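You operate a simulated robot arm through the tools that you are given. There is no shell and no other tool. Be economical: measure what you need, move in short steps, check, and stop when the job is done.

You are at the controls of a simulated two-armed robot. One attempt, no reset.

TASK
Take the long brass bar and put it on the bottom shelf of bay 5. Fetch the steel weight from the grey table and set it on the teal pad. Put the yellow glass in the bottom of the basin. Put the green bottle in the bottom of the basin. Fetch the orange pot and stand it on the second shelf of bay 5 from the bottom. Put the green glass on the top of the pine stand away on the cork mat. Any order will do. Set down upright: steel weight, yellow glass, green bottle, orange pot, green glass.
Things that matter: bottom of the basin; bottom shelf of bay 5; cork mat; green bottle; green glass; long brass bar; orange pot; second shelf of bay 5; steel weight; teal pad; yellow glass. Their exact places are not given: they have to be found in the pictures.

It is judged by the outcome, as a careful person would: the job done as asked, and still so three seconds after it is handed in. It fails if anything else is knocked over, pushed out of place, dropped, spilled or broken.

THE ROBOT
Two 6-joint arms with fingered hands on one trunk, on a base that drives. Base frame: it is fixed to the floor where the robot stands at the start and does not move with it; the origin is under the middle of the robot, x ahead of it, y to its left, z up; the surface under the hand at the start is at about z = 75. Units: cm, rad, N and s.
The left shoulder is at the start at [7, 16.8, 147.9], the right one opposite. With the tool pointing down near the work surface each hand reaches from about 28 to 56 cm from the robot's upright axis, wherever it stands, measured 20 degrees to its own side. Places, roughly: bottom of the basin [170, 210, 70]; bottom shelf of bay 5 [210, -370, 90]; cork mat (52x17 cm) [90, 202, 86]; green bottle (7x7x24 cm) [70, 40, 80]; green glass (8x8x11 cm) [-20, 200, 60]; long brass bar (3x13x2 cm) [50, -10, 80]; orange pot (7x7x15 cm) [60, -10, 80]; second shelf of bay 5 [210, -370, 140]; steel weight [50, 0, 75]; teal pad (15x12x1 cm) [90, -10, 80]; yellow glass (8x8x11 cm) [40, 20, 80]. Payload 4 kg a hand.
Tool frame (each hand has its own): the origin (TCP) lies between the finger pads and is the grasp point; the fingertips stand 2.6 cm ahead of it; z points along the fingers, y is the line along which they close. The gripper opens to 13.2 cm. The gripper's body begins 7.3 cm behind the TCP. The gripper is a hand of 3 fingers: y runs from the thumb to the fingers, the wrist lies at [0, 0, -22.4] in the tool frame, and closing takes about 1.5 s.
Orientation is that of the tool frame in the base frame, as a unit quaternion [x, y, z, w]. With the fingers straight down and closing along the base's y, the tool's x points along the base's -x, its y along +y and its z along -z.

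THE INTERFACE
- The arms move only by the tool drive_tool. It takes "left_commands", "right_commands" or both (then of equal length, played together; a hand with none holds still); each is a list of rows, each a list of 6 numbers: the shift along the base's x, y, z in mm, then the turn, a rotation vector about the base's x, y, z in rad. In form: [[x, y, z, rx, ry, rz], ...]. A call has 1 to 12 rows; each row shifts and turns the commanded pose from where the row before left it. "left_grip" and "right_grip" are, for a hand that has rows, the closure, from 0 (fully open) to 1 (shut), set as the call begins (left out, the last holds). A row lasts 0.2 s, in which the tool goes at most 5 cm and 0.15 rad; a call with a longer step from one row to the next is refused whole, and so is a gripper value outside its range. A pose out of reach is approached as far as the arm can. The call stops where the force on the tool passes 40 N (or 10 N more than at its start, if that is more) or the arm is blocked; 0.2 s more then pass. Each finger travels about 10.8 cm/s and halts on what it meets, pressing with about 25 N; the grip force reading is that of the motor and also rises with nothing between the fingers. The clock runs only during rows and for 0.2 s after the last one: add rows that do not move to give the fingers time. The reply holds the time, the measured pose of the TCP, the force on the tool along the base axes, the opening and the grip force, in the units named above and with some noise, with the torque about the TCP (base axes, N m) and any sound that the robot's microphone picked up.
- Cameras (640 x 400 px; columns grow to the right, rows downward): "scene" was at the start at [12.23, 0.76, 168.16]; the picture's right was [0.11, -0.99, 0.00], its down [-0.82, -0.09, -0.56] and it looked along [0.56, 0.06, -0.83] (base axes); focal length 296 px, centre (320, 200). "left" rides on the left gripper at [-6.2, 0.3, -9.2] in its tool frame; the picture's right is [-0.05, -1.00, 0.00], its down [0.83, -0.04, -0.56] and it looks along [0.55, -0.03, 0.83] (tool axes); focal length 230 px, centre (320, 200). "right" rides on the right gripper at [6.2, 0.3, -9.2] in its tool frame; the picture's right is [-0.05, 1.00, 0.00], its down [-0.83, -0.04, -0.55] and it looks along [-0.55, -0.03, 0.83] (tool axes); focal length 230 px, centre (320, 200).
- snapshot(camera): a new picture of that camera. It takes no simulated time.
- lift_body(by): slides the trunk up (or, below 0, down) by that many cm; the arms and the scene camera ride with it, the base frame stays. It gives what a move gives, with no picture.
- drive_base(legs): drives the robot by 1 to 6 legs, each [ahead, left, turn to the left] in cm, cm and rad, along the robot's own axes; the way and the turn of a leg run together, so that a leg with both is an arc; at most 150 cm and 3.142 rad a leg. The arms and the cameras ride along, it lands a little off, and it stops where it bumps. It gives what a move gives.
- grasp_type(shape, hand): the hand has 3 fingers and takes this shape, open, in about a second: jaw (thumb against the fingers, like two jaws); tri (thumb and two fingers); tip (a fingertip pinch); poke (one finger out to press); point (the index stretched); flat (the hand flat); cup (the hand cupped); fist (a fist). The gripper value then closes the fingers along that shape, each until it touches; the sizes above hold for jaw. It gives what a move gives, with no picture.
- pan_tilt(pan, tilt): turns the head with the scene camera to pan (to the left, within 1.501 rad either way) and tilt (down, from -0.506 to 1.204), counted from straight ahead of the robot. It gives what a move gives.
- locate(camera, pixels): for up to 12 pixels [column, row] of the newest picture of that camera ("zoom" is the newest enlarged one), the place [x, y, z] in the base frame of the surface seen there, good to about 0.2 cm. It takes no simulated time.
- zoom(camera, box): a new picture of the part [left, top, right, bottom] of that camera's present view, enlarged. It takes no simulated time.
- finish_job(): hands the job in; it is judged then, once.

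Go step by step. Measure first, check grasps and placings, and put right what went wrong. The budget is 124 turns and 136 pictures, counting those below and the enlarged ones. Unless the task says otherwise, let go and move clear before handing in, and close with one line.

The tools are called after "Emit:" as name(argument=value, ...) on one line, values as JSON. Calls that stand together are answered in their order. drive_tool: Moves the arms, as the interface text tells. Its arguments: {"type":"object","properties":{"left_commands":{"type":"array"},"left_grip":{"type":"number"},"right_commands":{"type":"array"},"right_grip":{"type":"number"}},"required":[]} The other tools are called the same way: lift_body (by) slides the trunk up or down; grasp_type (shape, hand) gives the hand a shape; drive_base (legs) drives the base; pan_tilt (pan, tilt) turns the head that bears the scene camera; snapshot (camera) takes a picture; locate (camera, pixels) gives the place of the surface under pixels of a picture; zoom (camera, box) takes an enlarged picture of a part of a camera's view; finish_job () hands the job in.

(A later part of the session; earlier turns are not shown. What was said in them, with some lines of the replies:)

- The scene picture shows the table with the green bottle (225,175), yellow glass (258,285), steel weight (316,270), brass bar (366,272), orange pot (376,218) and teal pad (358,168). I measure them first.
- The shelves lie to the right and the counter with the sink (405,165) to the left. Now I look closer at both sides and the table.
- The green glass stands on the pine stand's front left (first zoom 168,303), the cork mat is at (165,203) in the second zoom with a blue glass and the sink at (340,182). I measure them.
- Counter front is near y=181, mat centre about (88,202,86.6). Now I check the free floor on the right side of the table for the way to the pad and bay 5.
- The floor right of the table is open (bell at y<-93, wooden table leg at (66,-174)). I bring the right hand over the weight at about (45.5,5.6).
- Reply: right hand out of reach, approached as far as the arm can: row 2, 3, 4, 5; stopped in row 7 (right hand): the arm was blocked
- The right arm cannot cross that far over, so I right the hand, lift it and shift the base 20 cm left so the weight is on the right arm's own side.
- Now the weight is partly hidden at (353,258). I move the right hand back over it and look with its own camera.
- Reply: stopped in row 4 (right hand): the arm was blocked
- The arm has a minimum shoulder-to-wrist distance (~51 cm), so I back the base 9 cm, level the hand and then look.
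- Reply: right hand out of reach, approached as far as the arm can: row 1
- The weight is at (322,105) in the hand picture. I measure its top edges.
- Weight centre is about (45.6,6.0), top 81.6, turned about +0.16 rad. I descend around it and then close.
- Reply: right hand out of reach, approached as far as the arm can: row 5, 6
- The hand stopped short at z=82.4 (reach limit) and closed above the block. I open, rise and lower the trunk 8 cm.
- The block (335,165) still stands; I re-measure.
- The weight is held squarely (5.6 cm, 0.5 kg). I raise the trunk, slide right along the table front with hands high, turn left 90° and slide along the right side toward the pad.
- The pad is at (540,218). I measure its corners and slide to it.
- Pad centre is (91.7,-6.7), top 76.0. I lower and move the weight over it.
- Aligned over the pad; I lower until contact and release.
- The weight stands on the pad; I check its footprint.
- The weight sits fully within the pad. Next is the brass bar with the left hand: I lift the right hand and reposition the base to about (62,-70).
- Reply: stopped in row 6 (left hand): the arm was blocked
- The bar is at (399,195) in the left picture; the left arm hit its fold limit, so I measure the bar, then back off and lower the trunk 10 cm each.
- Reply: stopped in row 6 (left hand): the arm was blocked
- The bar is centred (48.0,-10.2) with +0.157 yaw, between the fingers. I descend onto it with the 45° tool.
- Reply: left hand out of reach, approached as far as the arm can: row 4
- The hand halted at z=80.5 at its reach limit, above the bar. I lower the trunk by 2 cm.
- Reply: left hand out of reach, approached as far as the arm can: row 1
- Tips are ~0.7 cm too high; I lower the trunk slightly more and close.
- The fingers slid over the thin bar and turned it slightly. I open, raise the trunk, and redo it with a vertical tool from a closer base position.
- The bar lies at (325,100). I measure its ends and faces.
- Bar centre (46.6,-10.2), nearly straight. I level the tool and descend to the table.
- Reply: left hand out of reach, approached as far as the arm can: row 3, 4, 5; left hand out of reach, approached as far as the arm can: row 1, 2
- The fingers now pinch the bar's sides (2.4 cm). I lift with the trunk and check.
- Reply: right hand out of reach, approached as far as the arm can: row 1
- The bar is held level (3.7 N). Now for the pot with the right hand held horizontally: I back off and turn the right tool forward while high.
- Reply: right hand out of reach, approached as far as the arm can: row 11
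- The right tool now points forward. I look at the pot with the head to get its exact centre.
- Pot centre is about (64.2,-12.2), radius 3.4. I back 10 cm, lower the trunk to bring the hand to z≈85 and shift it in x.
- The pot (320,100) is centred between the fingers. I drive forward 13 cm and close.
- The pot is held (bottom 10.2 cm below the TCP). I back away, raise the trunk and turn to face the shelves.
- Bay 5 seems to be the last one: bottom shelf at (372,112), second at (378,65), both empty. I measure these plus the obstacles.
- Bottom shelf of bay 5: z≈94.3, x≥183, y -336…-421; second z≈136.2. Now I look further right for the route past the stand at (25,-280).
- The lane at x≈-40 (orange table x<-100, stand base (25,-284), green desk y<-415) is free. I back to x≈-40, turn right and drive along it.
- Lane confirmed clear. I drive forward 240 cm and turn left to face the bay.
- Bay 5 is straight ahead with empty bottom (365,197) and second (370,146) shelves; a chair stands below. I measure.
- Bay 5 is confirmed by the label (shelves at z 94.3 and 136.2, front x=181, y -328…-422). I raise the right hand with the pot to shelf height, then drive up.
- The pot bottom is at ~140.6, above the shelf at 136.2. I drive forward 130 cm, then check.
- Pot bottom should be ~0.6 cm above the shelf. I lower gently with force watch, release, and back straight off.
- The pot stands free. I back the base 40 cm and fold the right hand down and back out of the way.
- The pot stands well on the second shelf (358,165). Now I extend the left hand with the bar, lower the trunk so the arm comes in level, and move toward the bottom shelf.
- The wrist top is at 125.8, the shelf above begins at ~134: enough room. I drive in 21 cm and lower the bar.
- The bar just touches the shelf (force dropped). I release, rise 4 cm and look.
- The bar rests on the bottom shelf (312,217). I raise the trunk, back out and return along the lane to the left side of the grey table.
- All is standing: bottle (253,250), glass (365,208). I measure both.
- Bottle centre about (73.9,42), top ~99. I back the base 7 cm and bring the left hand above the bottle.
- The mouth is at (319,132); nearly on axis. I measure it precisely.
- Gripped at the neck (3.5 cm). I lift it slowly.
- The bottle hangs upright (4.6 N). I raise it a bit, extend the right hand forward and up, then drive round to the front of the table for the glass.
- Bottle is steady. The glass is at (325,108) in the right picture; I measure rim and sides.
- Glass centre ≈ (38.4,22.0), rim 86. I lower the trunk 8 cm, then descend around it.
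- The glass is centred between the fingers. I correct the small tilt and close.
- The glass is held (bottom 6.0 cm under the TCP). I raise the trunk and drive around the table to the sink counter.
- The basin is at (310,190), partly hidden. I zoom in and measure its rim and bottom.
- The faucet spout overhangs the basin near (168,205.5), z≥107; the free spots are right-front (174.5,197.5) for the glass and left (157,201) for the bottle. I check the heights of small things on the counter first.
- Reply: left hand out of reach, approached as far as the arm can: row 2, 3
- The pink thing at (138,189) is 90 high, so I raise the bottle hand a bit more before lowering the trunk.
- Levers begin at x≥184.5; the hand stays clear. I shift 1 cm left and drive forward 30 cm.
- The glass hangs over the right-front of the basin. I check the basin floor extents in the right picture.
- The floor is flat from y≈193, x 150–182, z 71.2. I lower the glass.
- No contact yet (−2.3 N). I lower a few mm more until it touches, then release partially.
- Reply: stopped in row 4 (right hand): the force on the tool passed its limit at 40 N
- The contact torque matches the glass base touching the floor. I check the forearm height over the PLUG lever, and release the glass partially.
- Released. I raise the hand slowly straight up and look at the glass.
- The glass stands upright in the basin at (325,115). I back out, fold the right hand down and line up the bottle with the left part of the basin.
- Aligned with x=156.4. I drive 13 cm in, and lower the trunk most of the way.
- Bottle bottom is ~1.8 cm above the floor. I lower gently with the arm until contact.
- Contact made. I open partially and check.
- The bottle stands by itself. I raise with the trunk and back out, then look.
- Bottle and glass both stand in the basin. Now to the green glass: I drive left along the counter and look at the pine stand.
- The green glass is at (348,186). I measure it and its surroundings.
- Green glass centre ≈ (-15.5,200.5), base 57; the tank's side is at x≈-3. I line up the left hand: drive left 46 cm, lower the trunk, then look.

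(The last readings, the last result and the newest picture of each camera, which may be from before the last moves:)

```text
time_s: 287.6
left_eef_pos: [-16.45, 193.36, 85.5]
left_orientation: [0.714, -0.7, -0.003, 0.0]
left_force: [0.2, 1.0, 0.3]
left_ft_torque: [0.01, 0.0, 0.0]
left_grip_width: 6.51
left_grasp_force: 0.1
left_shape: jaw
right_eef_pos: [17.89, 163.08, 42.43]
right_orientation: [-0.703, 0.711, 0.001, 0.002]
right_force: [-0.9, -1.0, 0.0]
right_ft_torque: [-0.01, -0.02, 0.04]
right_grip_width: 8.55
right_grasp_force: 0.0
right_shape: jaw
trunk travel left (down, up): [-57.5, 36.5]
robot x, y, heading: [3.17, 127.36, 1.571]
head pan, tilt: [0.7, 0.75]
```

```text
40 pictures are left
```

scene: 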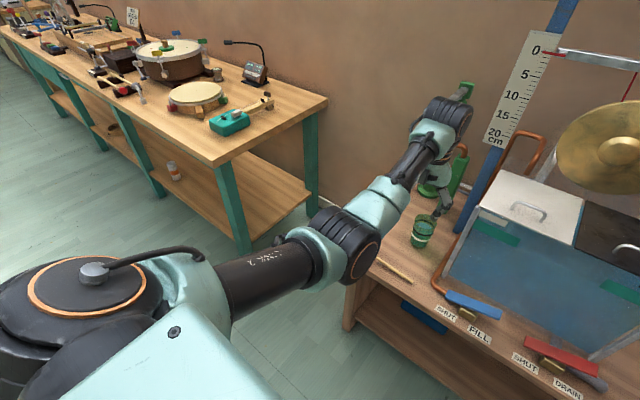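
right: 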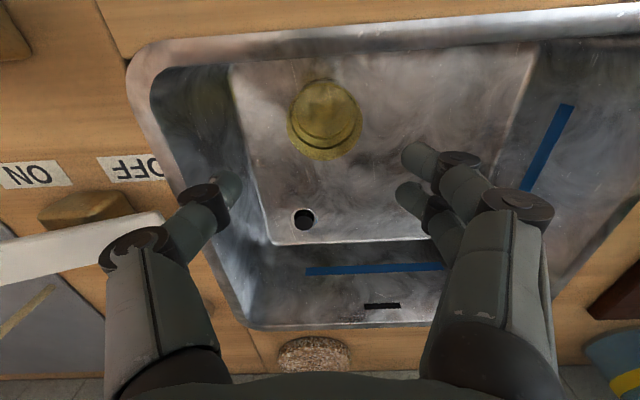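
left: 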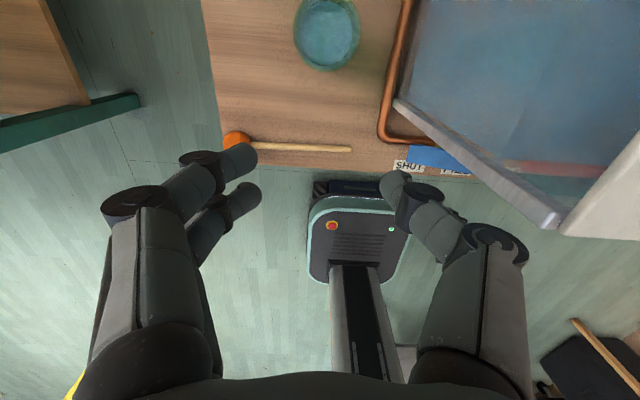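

The glass centre computes to (-15.4,200.4) and it seems to hold water, so I go gently. I open wider, drive forward 7 cm and check.

Emit:
drive_tool(left_commands=[[10, 0, 0, 0, 0, 0], [0, 0, 0, 0, 0, 0], [0, 0, 0, 0, 0, 0]], left_grip=0.12)

Emit:
drive_base(legs=[[7, 0, 0]])

Emit:
snapshot(camera="left")

```text
time_s: 288.4
left_eef_pos: [-15.41, 193.39, 85.56]
left_orientation: [0.714, -0.7, -0.004, 0.0]
left_force: [-0.9, -0.5, 0.7]
left_ft_torque: [0.02, 0.0, -0.01]
left_grip_width: 11.59
left_grasp_force: 0.2
left_shape: jaw
right_eef_pos: [17.91, 162.99, 42.36]
right_orientation: [-0.704, 0.711, 0.001, 0.001]
right_force: [0.4, -0.5, 0.1]
right_ft_torque: [0.04, 0.03, -0.02]
right_grip_width: 8.55
right_grasp_force: 0.1
right_shape: jaw
trunk travel left (down, up): [-57.5, 36.5]
robot x, y, heading: [3.52, 127.29, 1.567]
head pan, tilt: [0.7, 0.75]
```

```text
time_s: 289.4
left_eef_pos: [-15.38, 200.29, 85.65]
left_orientation: [0.714, -0.701, -0.002, 0.001]
left_force: [0.4, 0.7, 0.3]
left_ft_torque: [0.0, -0.02, 0.0]
left_grip_width: 11.58
left_grasp_force: 0.1
left_shape: jaw
right_eef_pos: [17.84, 169.83, 42.37]
right_orientation: [-0.703, 0.711, 0.001, 0.002]
right_force: [0.6, 0.5, -0.6]
right_ft_torque: [0.0, -0.01, 0.02]
right_grip_width: 8.54
right_grasp_force: 0.0
right_shape: jaw
trunk travel left (down, up): [-57.5, 36.5]
robot x, y, heading: [3.63, 134.48, 1.569]
head pan, tilt: [0.7, 0.75]
```

```text
39 pictures are left
```

left: 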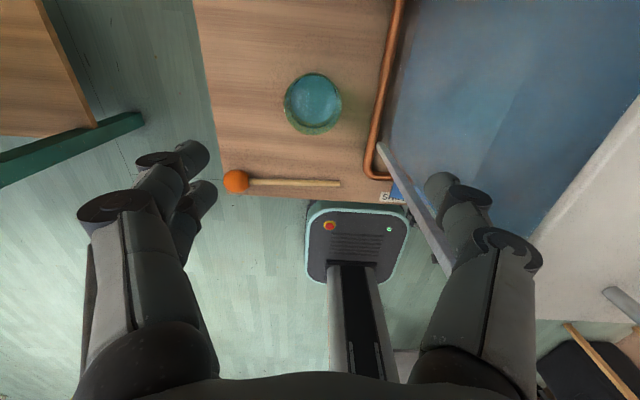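

The tank edge (from (380,145) to (455,265)) is close to the right finger; I measure it before descending.

Emit:
locate(camera="left", pixels=[[384, 150], [410, 195], [430, 240], [400, 60], [372, 160], [545, 225], [600, 150], [309, 132], [285, 105], [342, 102], [313, 75]])

```text
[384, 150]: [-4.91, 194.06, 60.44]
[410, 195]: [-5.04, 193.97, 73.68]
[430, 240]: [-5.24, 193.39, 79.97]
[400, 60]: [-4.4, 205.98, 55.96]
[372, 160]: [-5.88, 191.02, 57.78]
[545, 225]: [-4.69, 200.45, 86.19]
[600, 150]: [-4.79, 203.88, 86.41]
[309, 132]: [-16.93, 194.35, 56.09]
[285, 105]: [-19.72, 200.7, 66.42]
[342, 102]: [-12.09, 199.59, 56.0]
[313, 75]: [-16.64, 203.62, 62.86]
```

Tank face is at x≈-5.1, top 86; glass centre ≈ (-15.8,200.7). I narrow the opening slightly and descend with trunk and arm, checking midway.

Emit:
drive_tool(left_commands=[[-5, 4, 0, 0, 0, 0], [0, 0, -30, 0, 0, 0], [0, 0, -30, 0, 0, 0], [0, 0, -25, 0, 0, 0], [0, 0, 0, 0, 0, 0]], left_grip=0.22)

Emit:
snapshot(camera="left")

```text
time_s: 290.6
left_eef_pos: [-15.88, 200.79, 77.12]
left_orientation: [0.714, -0.701, -0.004, 0.0]
left_force: [-0.2, 0.1, 1.0]
left_ft_torque: [-0.01, 0.03, 0.01]
left_grip_width: 10.31
left_grasp_force: 0.0
left_shape: jaw
right_eef_pos: [18.03, 169.82, 42.37]
right_orientation: [-0.703, 0.711, 0.001, 0.0]
right_force: [0.0, 0.0, 0.2]
right_ft_torque: [0.03, -0.02, -0.02]
right_grip_width: 8.53
right_grasp_force: 0.1
right_shape: jaw
trunk travel left (down, up): [-57.5, 36.5]
robot x, y, heading: [3.7, 134.54, 1.564]
head pan, tilt: [0.7, 0.75]
```

```text
38 pictures are left
```

left: 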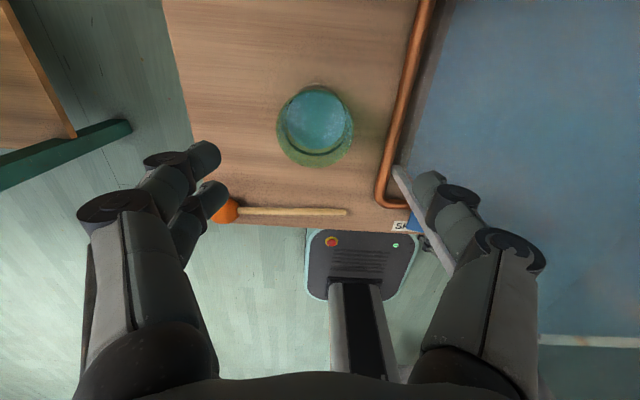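

Centre is off by about (-0.4,+0.6); I correct and continue down.

Emit:
drive_tool(left_commands=[[-4, 5, 0, 0, 0, 0], [0, 0, -25, 0, 0, 0], [0, 0, -25, 0, 0, 0], [0, 0, 0, 0, 0, 0]])

Emit:
lift_body(by=-6)

Emit:
snapshot(camera="left")

Emit:
snapshot(camera="scene")

```text
time_s: 291.6
left_eef_pos: [-16.29, 201.26, 72.23]
left_orientation: [0.714, -0.7, -0.004, 0.0]
left_force: [0.6, -0.1, -0.3]
left_ft_torque: [-0.04, 0.04, -0.02]
left_grip_width: 10.29
left_grasp_force: 0.0
left_shape: jaw
right_eef_pos: [17.87, 169.98, 42.43]
right_orientation: [-0.704, 0.711, 0.0, 0.001]
right_force: [0.9, -0.4, -0.5]
right_ft_torque: [-0.02, 0.02, 0.0]
right_grip_width: 8.55
right_grasp_force: 0.0
right_shape: jaw
trunk travel left (down, up): [-57.5, 36.5]
robot x, y, heading: [3.32, 134.3, 1.568]
head pan, tilt: [0.7, 0.75]
```

```text
time_s: 292.6
left_eef_pos: [-16.26, 201.34, 66.31]
left_orientation: [0.714, -0.7, -0.003, 0.0]
left_force: [0.3, -0.2, 0.4]
left_ft_torque: [-0.02, 0.0, -0.01]
left_grip_width: 10.32
left_grasp_force: 0.0
left_shape: jaw
right_eef_pos: [17.93, 169.95, 36.47]
right_orientation: [-0.704, 0.71, 0.001, 0.002]
right_force: [-0.1, 0.6, -0.8]
right_ft_torque: [0.03, -0.02, -0.03]
right_grip_width: 8.56
right_grasp_force: 0.1
right_shape: jaw
trunk travel left (down, up): [-51.5, 42.5]
robot x, y, heading: [3.36, 134.3, 1.562]
head pan, tilt: [0.7, 0.75]
```

```text
37 pictures are left
```

left: 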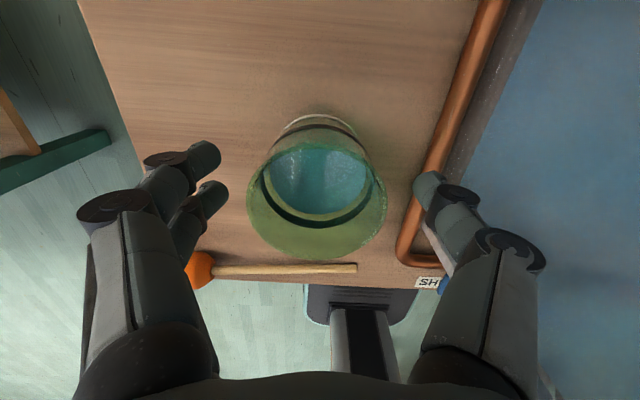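

```text
36 pictures are left
```

scene: 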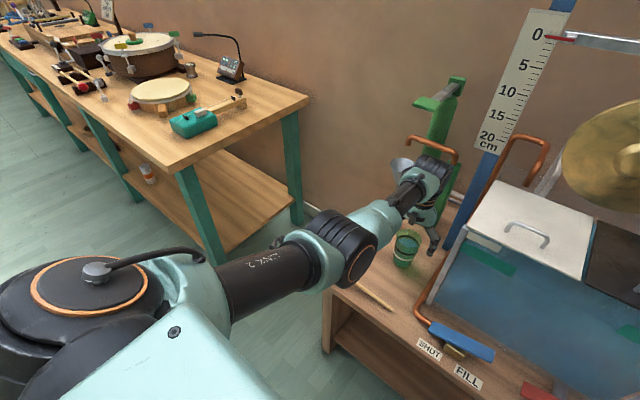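

The glass is centred in x; slightly ahead in y. I shift +0.6 cm, lower to the gripping height and close softly.

Emit:
drive_tool(left_commands=[[-1, 6, 0, 0, 0, 0], [0, 0, -20, 0, 0, 0], [0, 0, -18, 0, 0, 0], [0, 0, 0, 0, 0, 0]])

Emit:
drive_tool(left_commands=[[0, 0, 0, 0, 0, 0], [0, 0, 0, 0, 0, 0], [0, 0, 0, 0, 0, 0], [0, 0, 0, 0, 0, 0], [0, 0, 0, 0, 0, 0], [0, 0, 0, 0, 0, 0]], left_grip=1)

Emit:
snapshot(camera="left")

```text
time_s: 293.6
left_eef_pos: [-16.42, 201.33, 62.62]
left_orientation: [0.714, -0.701, -0.004, 0.001]
left_force: [0.3, -0.2, 0.4]
left_ft_torque: [-0.02, 0.03, 0.01]
left_grip_width: 10.33
left_grasp_force: 0.1
left_shape: jaw
left hand out of reach, approached as far as the arm can: row 3
right_eef_pos: [17.95, 169.79, 36.4]
right_orientation: [-0.704, 0.71, 0.002, 0.001]
right_force: [-0.3, -0.2, -0.3]
right_ft_torque: [0.02, 0.02, 0.04]
right_grip_width: 8.54
right_grasp_force: 0.0
right_shape: jaw
trunk travel left (down, up): [-51.5, 42.5]
robot x, y, heading: [3.23, 134.42, 1.568]
head pan, tilt: [0.7, 0.75]
```

```text
time_s: 295.0
left_eef_pos: [-16.42, 201.29, 62.54]
left_orientation: [0.714, -0.7, -0.003, 0.0]
left_force: [-0.1, 0.8, -0.6]
left_ft_torque: [0.03, -0.01, -0.02]
left_grip_width: 5.57
left_grasp_force: 24.8
left_shape: jaw
right_eef_pos: [17.96, 169.87, 36.45]
right_orientation: [-0.703, 0.711, 0.001, 0.002]
right_force: [-0.4, -0.5, 0.1]
right_ft_torque: [-0.02, 0.0, 0.03]
right_grip_width: 8.54
right_grasp_force: 0.1
right_shape: jaw
trunk travel left (down, up): [-51.5, 42.5]
robot x, y, heading: [3.34, 134.07, 1.569]
head pan, tilt: [0.7, 0.75]
```

```text
35 pictures are left
```

left: 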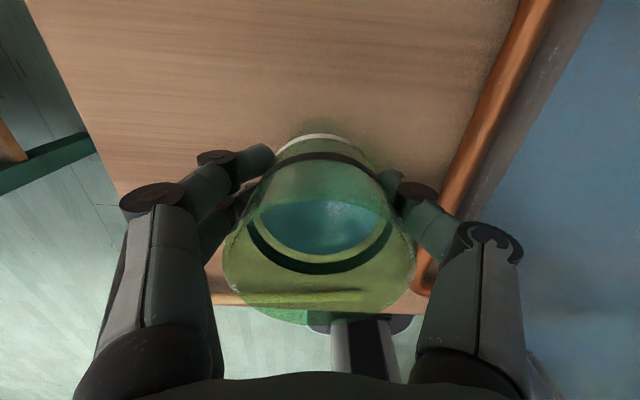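

Gripped (5.6 cm). I lift straight up with the trunk.

Emit:
lift_body(by=4)

Emit:
lift_body(by=31)

Emit:
snapshot(camera="left")

```text
time_s: 295.8
left_eef_pos: [-16.4, 201.31, 66.53]
left_orientation: [0.714, -0.7, -0.003, 0.0]
left_force: [0.2, 0.8, -3.5]
left_ft_torque: [0.03, -0.01, 0.02]
left_grip_width: 5.52
left_grasp_force: 25.1
left_shape: jaw
right_eef_pos: [17.86, 169.87, 40.48]
right_orientation: [-0.703, 0.711, 0.001, 0.001]
right_force: [0.2, -0.1, 0.1]
right_ft_torque: [-0.01, 0.02, -0.02]
right_grip_width: 8.55
right_grasp_force: 0.1
right_shape: jaw
trunk travel left (down, up): [-55.5, 38.5]
robot x, y, heading: [4.03, 134.21, 1.567]
head pan, tilt: [0.7, 0.75]
```

```text
time_s: 298.9
left_eef_pos: [-16.43, 201.37, 97.49]
left_orientation: [0.714, -0.7, -0.002, 0.0]
left_force: [-0.8, -0.3, -2.8]
left_ft_torque: [-0.01, 0.02, 0.01]
left_grip_width: 5.51
left_grasp_force: 24.9
left_shape: jaw
right_eef_pos: [17.94, 169.96, 71.36]
right_orientation: [-0.703, 0.711, 0.001, 0.001]
right_force: [0.2, -0.1, -0.2]
right_ft_torque: [-0.02, 0.01, -0.03]
right_grip_width: 8.52
right_grasp_force: 0.0
right_shape: jaw
trunk travel left (down, up): [-86.5, 7.5]
robot x, y, heading: [3.69, 134.12, 1.562]
head pan, tilt: [0.7, 0.75]
```

```text
34 pictures are left
```

left: 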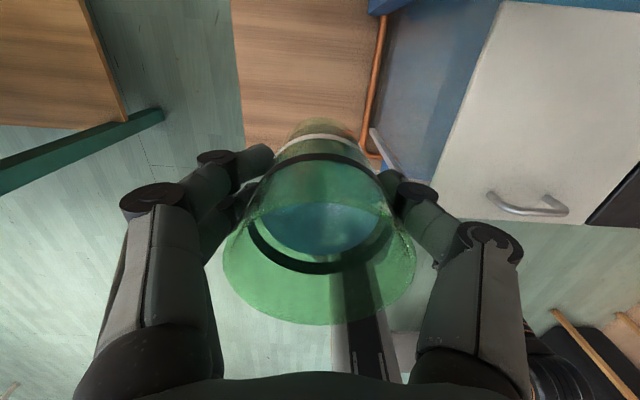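

Held and upright. I back out and drive right to the cork mat.

Emit:
drive_base(legs=[[-40, 0, 0.006], [0, -118, 0]])

Emit:
pan_tilt(pan=0.35, tilt=0.65)

Emit:
snapshot(camera="scene")

```text
time_s: 306.9
left_eef_pos: [102.75, 160.41, 97.53]
left_orientation: [-0.703, 0.711, 0.003, -0.002]
left_force: [0.7, 0.4, -3.5]
left_ft_torque: [0.03, 0.0, 0.0]
left_grip_width: 5.52
left_grasp_force: 25.4
left_shape: jaw
right_eef_pos: [136.39, 127.92, 71.31]
right_orientation: [-0.693, 0.721, 0.002, 0.001]
right_force: [-0.4, -0.4, 1.0]
right_ft_torque: [-0.02, -0.01, 0.0]
right_grip_width: 8.54
right_grasp_force: 0.2
right_shape: jaw
trunk travel left (down, up): [-86.5, 7.5]
robot x, y, heading: [120.86, 92.63, 1.536]
head pan, tilt: [0.7, 0.75]
```

```text
time_s: 307.8
left_eef_pos: [102.89, 160.44, 97.5]
left_orientation: [-0.704, 0.71, 0.003, 0.0]
left_force: [0.8, 0.6, -3.3]
left_ft_torque: [0.01, -0.02, 0.02]
left_grip_width: 5.59
left_grasp_force: 24.9
left_shape: jaw
right_eef_pos: [136.42, 127.94, 71.37]
right_orientation: [-0.693, 0.721, 0.001, 0.001]
right_force: [0.6, -0.5, -0.3]
right_ft_torque: [0.06, 0.0, 0.04]
right_grip_width: 8.54
right_grasp_force: 0.2
right_shape: jaw
trunk travel left (down, up): [-86.5, 7.5]
robot x, y, heading: [120.52, 92.53, 1.537]
head pan, tilt: [0.351, 0.649]
```

```text
33 pictures are left
```

scene: 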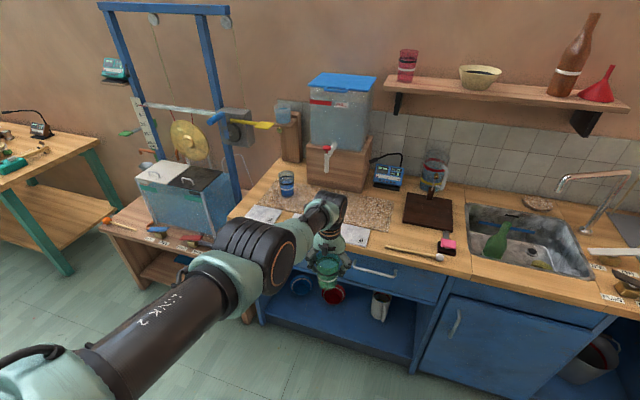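

Emit:
locate(camera="scene", pixels=[[391, 200], [384, 230], [370, 210], [356, 235], [327, 163], [330, 152], [345, 190], [375, 185], [360, 180], [375, 200]])

Emit:
zoom(camera="scene", box=[250, 120, 420, 260])

```text
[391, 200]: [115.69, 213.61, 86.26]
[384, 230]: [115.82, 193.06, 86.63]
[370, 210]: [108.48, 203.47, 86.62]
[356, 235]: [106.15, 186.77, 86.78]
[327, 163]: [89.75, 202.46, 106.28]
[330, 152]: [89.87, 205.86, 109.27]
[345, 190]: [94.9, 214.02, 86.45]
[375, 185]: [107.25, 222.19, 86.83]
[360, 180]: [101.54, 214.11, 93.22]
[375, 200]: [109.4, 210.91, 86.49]
```

```text
2.86 times, centred on (335, 190) of scene
```

zoom: 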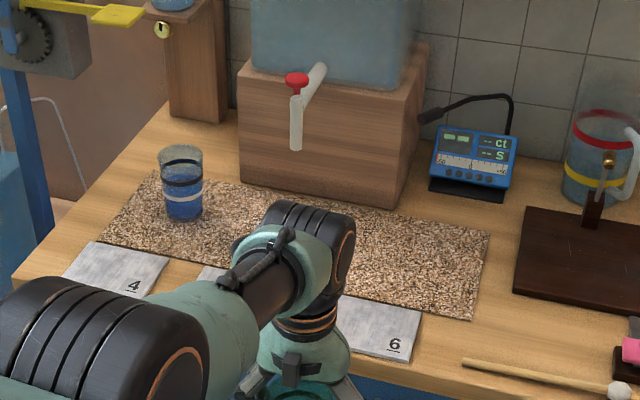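

The free right part of the mat around (104.5,202) suits; the tap tip is at (89.8,202.5). I drive forward 41.5 cm.

Emit:
drive_base(legs=[[41.3, 0, 0]])

Emit:
snapshot(camera="left")

Emit:
snapshot(camera="scene")

```text
time_s: 310.3
left_eef_pos: [104.49, 201.17, 97.66]
left_orientation: [-0.702, 0.712, 0.004, -0.001]
left_force: [-0.3, -0.1, -3.5]
left_ft_torque: [0.02, 0.0, 0.03]
left_grip_width: 5.51
left_grasp_force: 24.6
left_shape: jaw
right_eef_pos: [137.95, 168.54, 71.41]
right_orientation: [-0.691, 0.723, 0.001, 0.001]
right_force: [0.4, 0.4, -0.6]
right_ft_torque: [0.0, -0.01, 0.01]
right_grip_width: 8.52
right_grasp_force: 0.1
right_shape: jaw
trunk travel left (down, up): [-86.5, 7.5]
robot x, y, heading: [122.0, 133.46, 1.538]
head pan, tilt: [0.351, 0.649]
```

```text
31 pictures are left
```

left: 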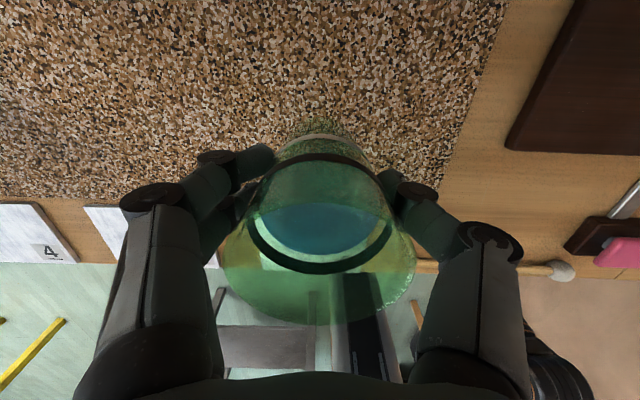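

```text
30 pictures are left
```

scene: 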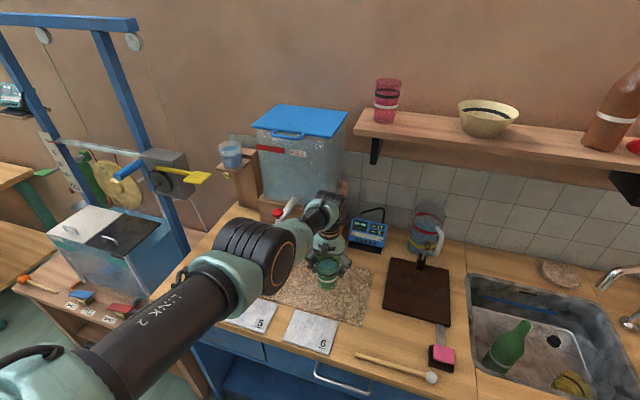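

The glass hovers over the mat. I lower it gently (trunk 4 cm, then small arm steps).

Emit:
lift_body(by=-4)

Emit:
drive_tool(left_commands=[[0, 0, -3, 0, 0, 0], [0, 0, -2, 0, 0, 0], [0, 0, -2, 0, 0, 0], [0, 0, 0, 0, 0, 0]])

```text
time_s: 311.1
left_eef_pos: [104.59, 201.36, 93.68]
left_orientation: [-0.702, 0.712, 0.003, -0.001]
left_force: [-0.2, -0.5, -2.9]
left_ft_torque: [-0.01, 0.0, -0.02]
left_grip_width: 5.5
left_grasp_force: 24.6
left_shape: jaw
right_eef_pos: [138.0, 168.65, 67.35]
right_orientation: [-0.692, 0.722, 0.001, 0.001]
right_force: [-0.3, 0.1, -0.1]
right_ft_torque: [0.02, -0.01, 0.05]
right_grip_width: 8.55
right_grasp_force: 0.1
right_shape: jaw
trunk travel left (down, up): [-82.5, 11.5]
robot x, y, heading: [122.65, 133.37, 1.531]
head pan, tilt: [0.351, 0.649]
```

```text
time_s: 312.1
left_eef_pos: [104.5, 201.06, 93.12]
left_orientation: [-0.702, 0.712, 0.003, 0.0]
left_force: [-1.2, 0.1, 0.8]
left_ft_torque: [-0.01, 0.0, 0.0]
left_grip_width: 5.52
left_grasp_force: 24.5
left_shape: jaw
right_eef_pos: [137.95, 168.56, 67.37]
right_orientation: [-0.691, 0.722, 0.002, 0.002]
right_force: [-0.2, 0.5, 0.2]
right_ft_torque: [0.01, 0.03, 0.03]
right_grip_width: 8.57
right_grasp_force: 0.0
right_shape: jaw
trunk travel left (down, up): [-82.5, 11.5]
robot x, y, heading: [122.49, 133.44, 1.532]
head pan, tilt: [0.351, 0.649]
```

Contact (force went from −3 to +0.8). I open, wait, and rise with the trunk.

Emit:
drive_tool(left_commands=[[0, 0, 0, 0, 0, 0], [0, 0, 0, 0, 0, 0], [0, 0, 0, 0, 0, 0], [0, 0, 0, 0, 0, 0]], left_grip=0.25)

Emit:
lift_body(by=11)

Emit:
snapshot(camera="left")

```text
time_s: 313.1
left_eef_pos: [104.46, 201.1, 93.07]
left_orientation: [-0.702, 0.712, 0.003, 0.0]
left_force: [-0.2, -0.3, 0.5]
left_ft_torque: [-0.03, -0.01, 0.02]
left_grip_width: 9.9
left_grasp_force: 0.0
left_shape: jaw
right_eef_pos: [137.86, 168.6, 67.44]
right_orientation: [-0.691, 0.722, 0.001, 0.002]
right_force: [0.7, 0.3, -0.3]
right_ft_torque: [0.0, -0.04, 0.0]
right_grip_width: 8.54
right_grasp_force: 0.1
right_shape: jaw
trunk travel left (down, up): [-82.5, 11.5]
robot x, y, heading: [122.22, 133.53, 1.534]
head pan, tilt: [0.351, 0.649]
```

```text
time_s: 314.5
left_eef_pos: [104.4, 201.08, 104.07]
left_orientation: [-0.702, 0.712, 0.004, 0.0]
left_force: [-0.6, -0.6, 0.3]
left_ft_torque: [-0.03, 0.0, 0.01]
left_grip_width: 9.9
left_grasp_force: 0.1
left_shape: jaw
right_eef_pos: [137.9, 168.57, 78.28]
right_orientation: [-0.691, 0.722, 0.001, 0.002]
right_force: [-0.6, 0.0, -0.4]
right_ft_torque: [0.02, 0.01, 0.02]
right_grip_width: 8.53
right_grasp_force: 0.0
right_shape: jaw
trunk travel left (down, up): [-93.5, 0.5]
robot x, y, heading: [122.11, 133.84, 1.527]
head pan, tilt: [0.351, 0.649]
```

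```text
29 pictures are left
```

left: 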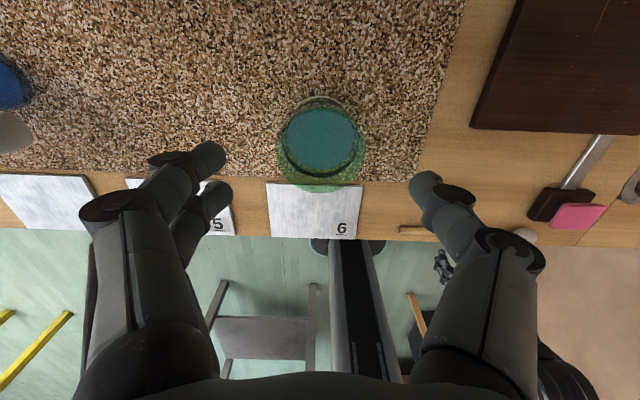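

The green glass stands on the mat. I back out and take a final look at the counter.

Emit:
drive_base(legs=[[-42, 0, 0.03]])

Emit:
pan_tilt(pan=-0.1, tilt=0.6)

Emit:
snapshot(camera="scene")

Emit:
zoom(camera="scene", box=[360, 120, 520, 240])

Emit:
zoom(camera="scene", box=[180, 100, 360, 240])

```text
time_s: 317.1
left_eef_pos: [102.01, 158.9, 103.88]
left_orientation: [0.71, -0.704, -0.004, 0.001]
left_force: [-0.3, -0.1, -0.5]
left_ft_torque: [0.01, 0.0, 0.03]
left_grip_width: 9.85
left_grasp_force: 0.0
left_shape: jaw
right_eef_pos: [136.12, 127.05, 78.3]
right_orientation: [-0.7, 0.714, 0.001, 0.0]
right_force: [0.0, -0.1, 0.8]
right_ft_torque: [-0.02, 0.02, -0.02]
right_grip_width: 8.55
right_grasp_force: 0.0
right_shape: jaw
trunk travel left (down, up): [-93.5, 0.5]
robot x, y, heading: [121.4, 91.65, 1.553]
head pan, tilt: [0.351, 0.649]
```

```text
time_s: 318.0
left_eef_pos: [101.79, 158.54, 103.95]
left_orientation: [0.711, -0.703, -0.004, 0.0]
left_force: [0.7, -0.2, 0.6]
left_ft_torque: [-0.01, -0.02, -0.01]
left_grip_width: 9.86
left_grasp_force: 0.0
left_shape: jaw
right_eef_pos: [136.07, 127.04, 78.48]
right_orientation: [-0.699, 0.715, 0.001, 0.001]
right_force: [-0.1, 0.2, -0.1]
right_ft_torque: [0.0, -0.01, -0.01]
right_grip_width: 8.55
right_grasp_force: 0.0
right_shape: jaw
trunk travel left (down, up): [-93.5, 0.5]
robot x, y, heading: [121.12, 91.51, 1.558]
head pan, tilt: [-0.099, 0.6]
```

```text
28 pictures are left
```

scene: 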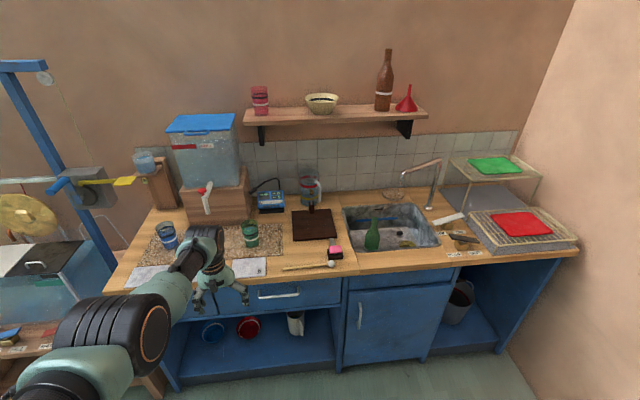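

```text
3.33 times, centred on (440, 180) of scene
```

zoom: 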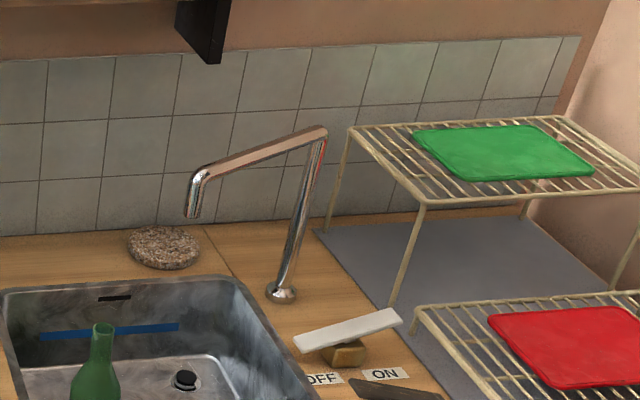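

```text
2.86 times, centred on (270, 170) of scene
```

zoom: 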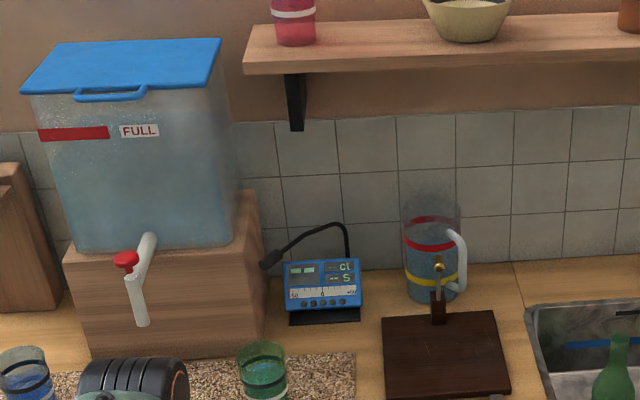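

The pictures show the green glass (250,234) on the mat and the bottle (373,238) upright in the sink. The yellow glass, weight, pot and bar were checked earlier, and both hands are clear and empty, so I hand in.

Emit:
finish_job()

```text
The job is handed in.
```

All six items are where you asked, and the five that needed to be upright were standing when I last saw them: the weight on the teal pad, the bar and pot on bay 5's bottom and second shelves, the yellow glass and green bottle in the basin, and the green glass on the cork mat. I saw nothing knocked over or spilled.
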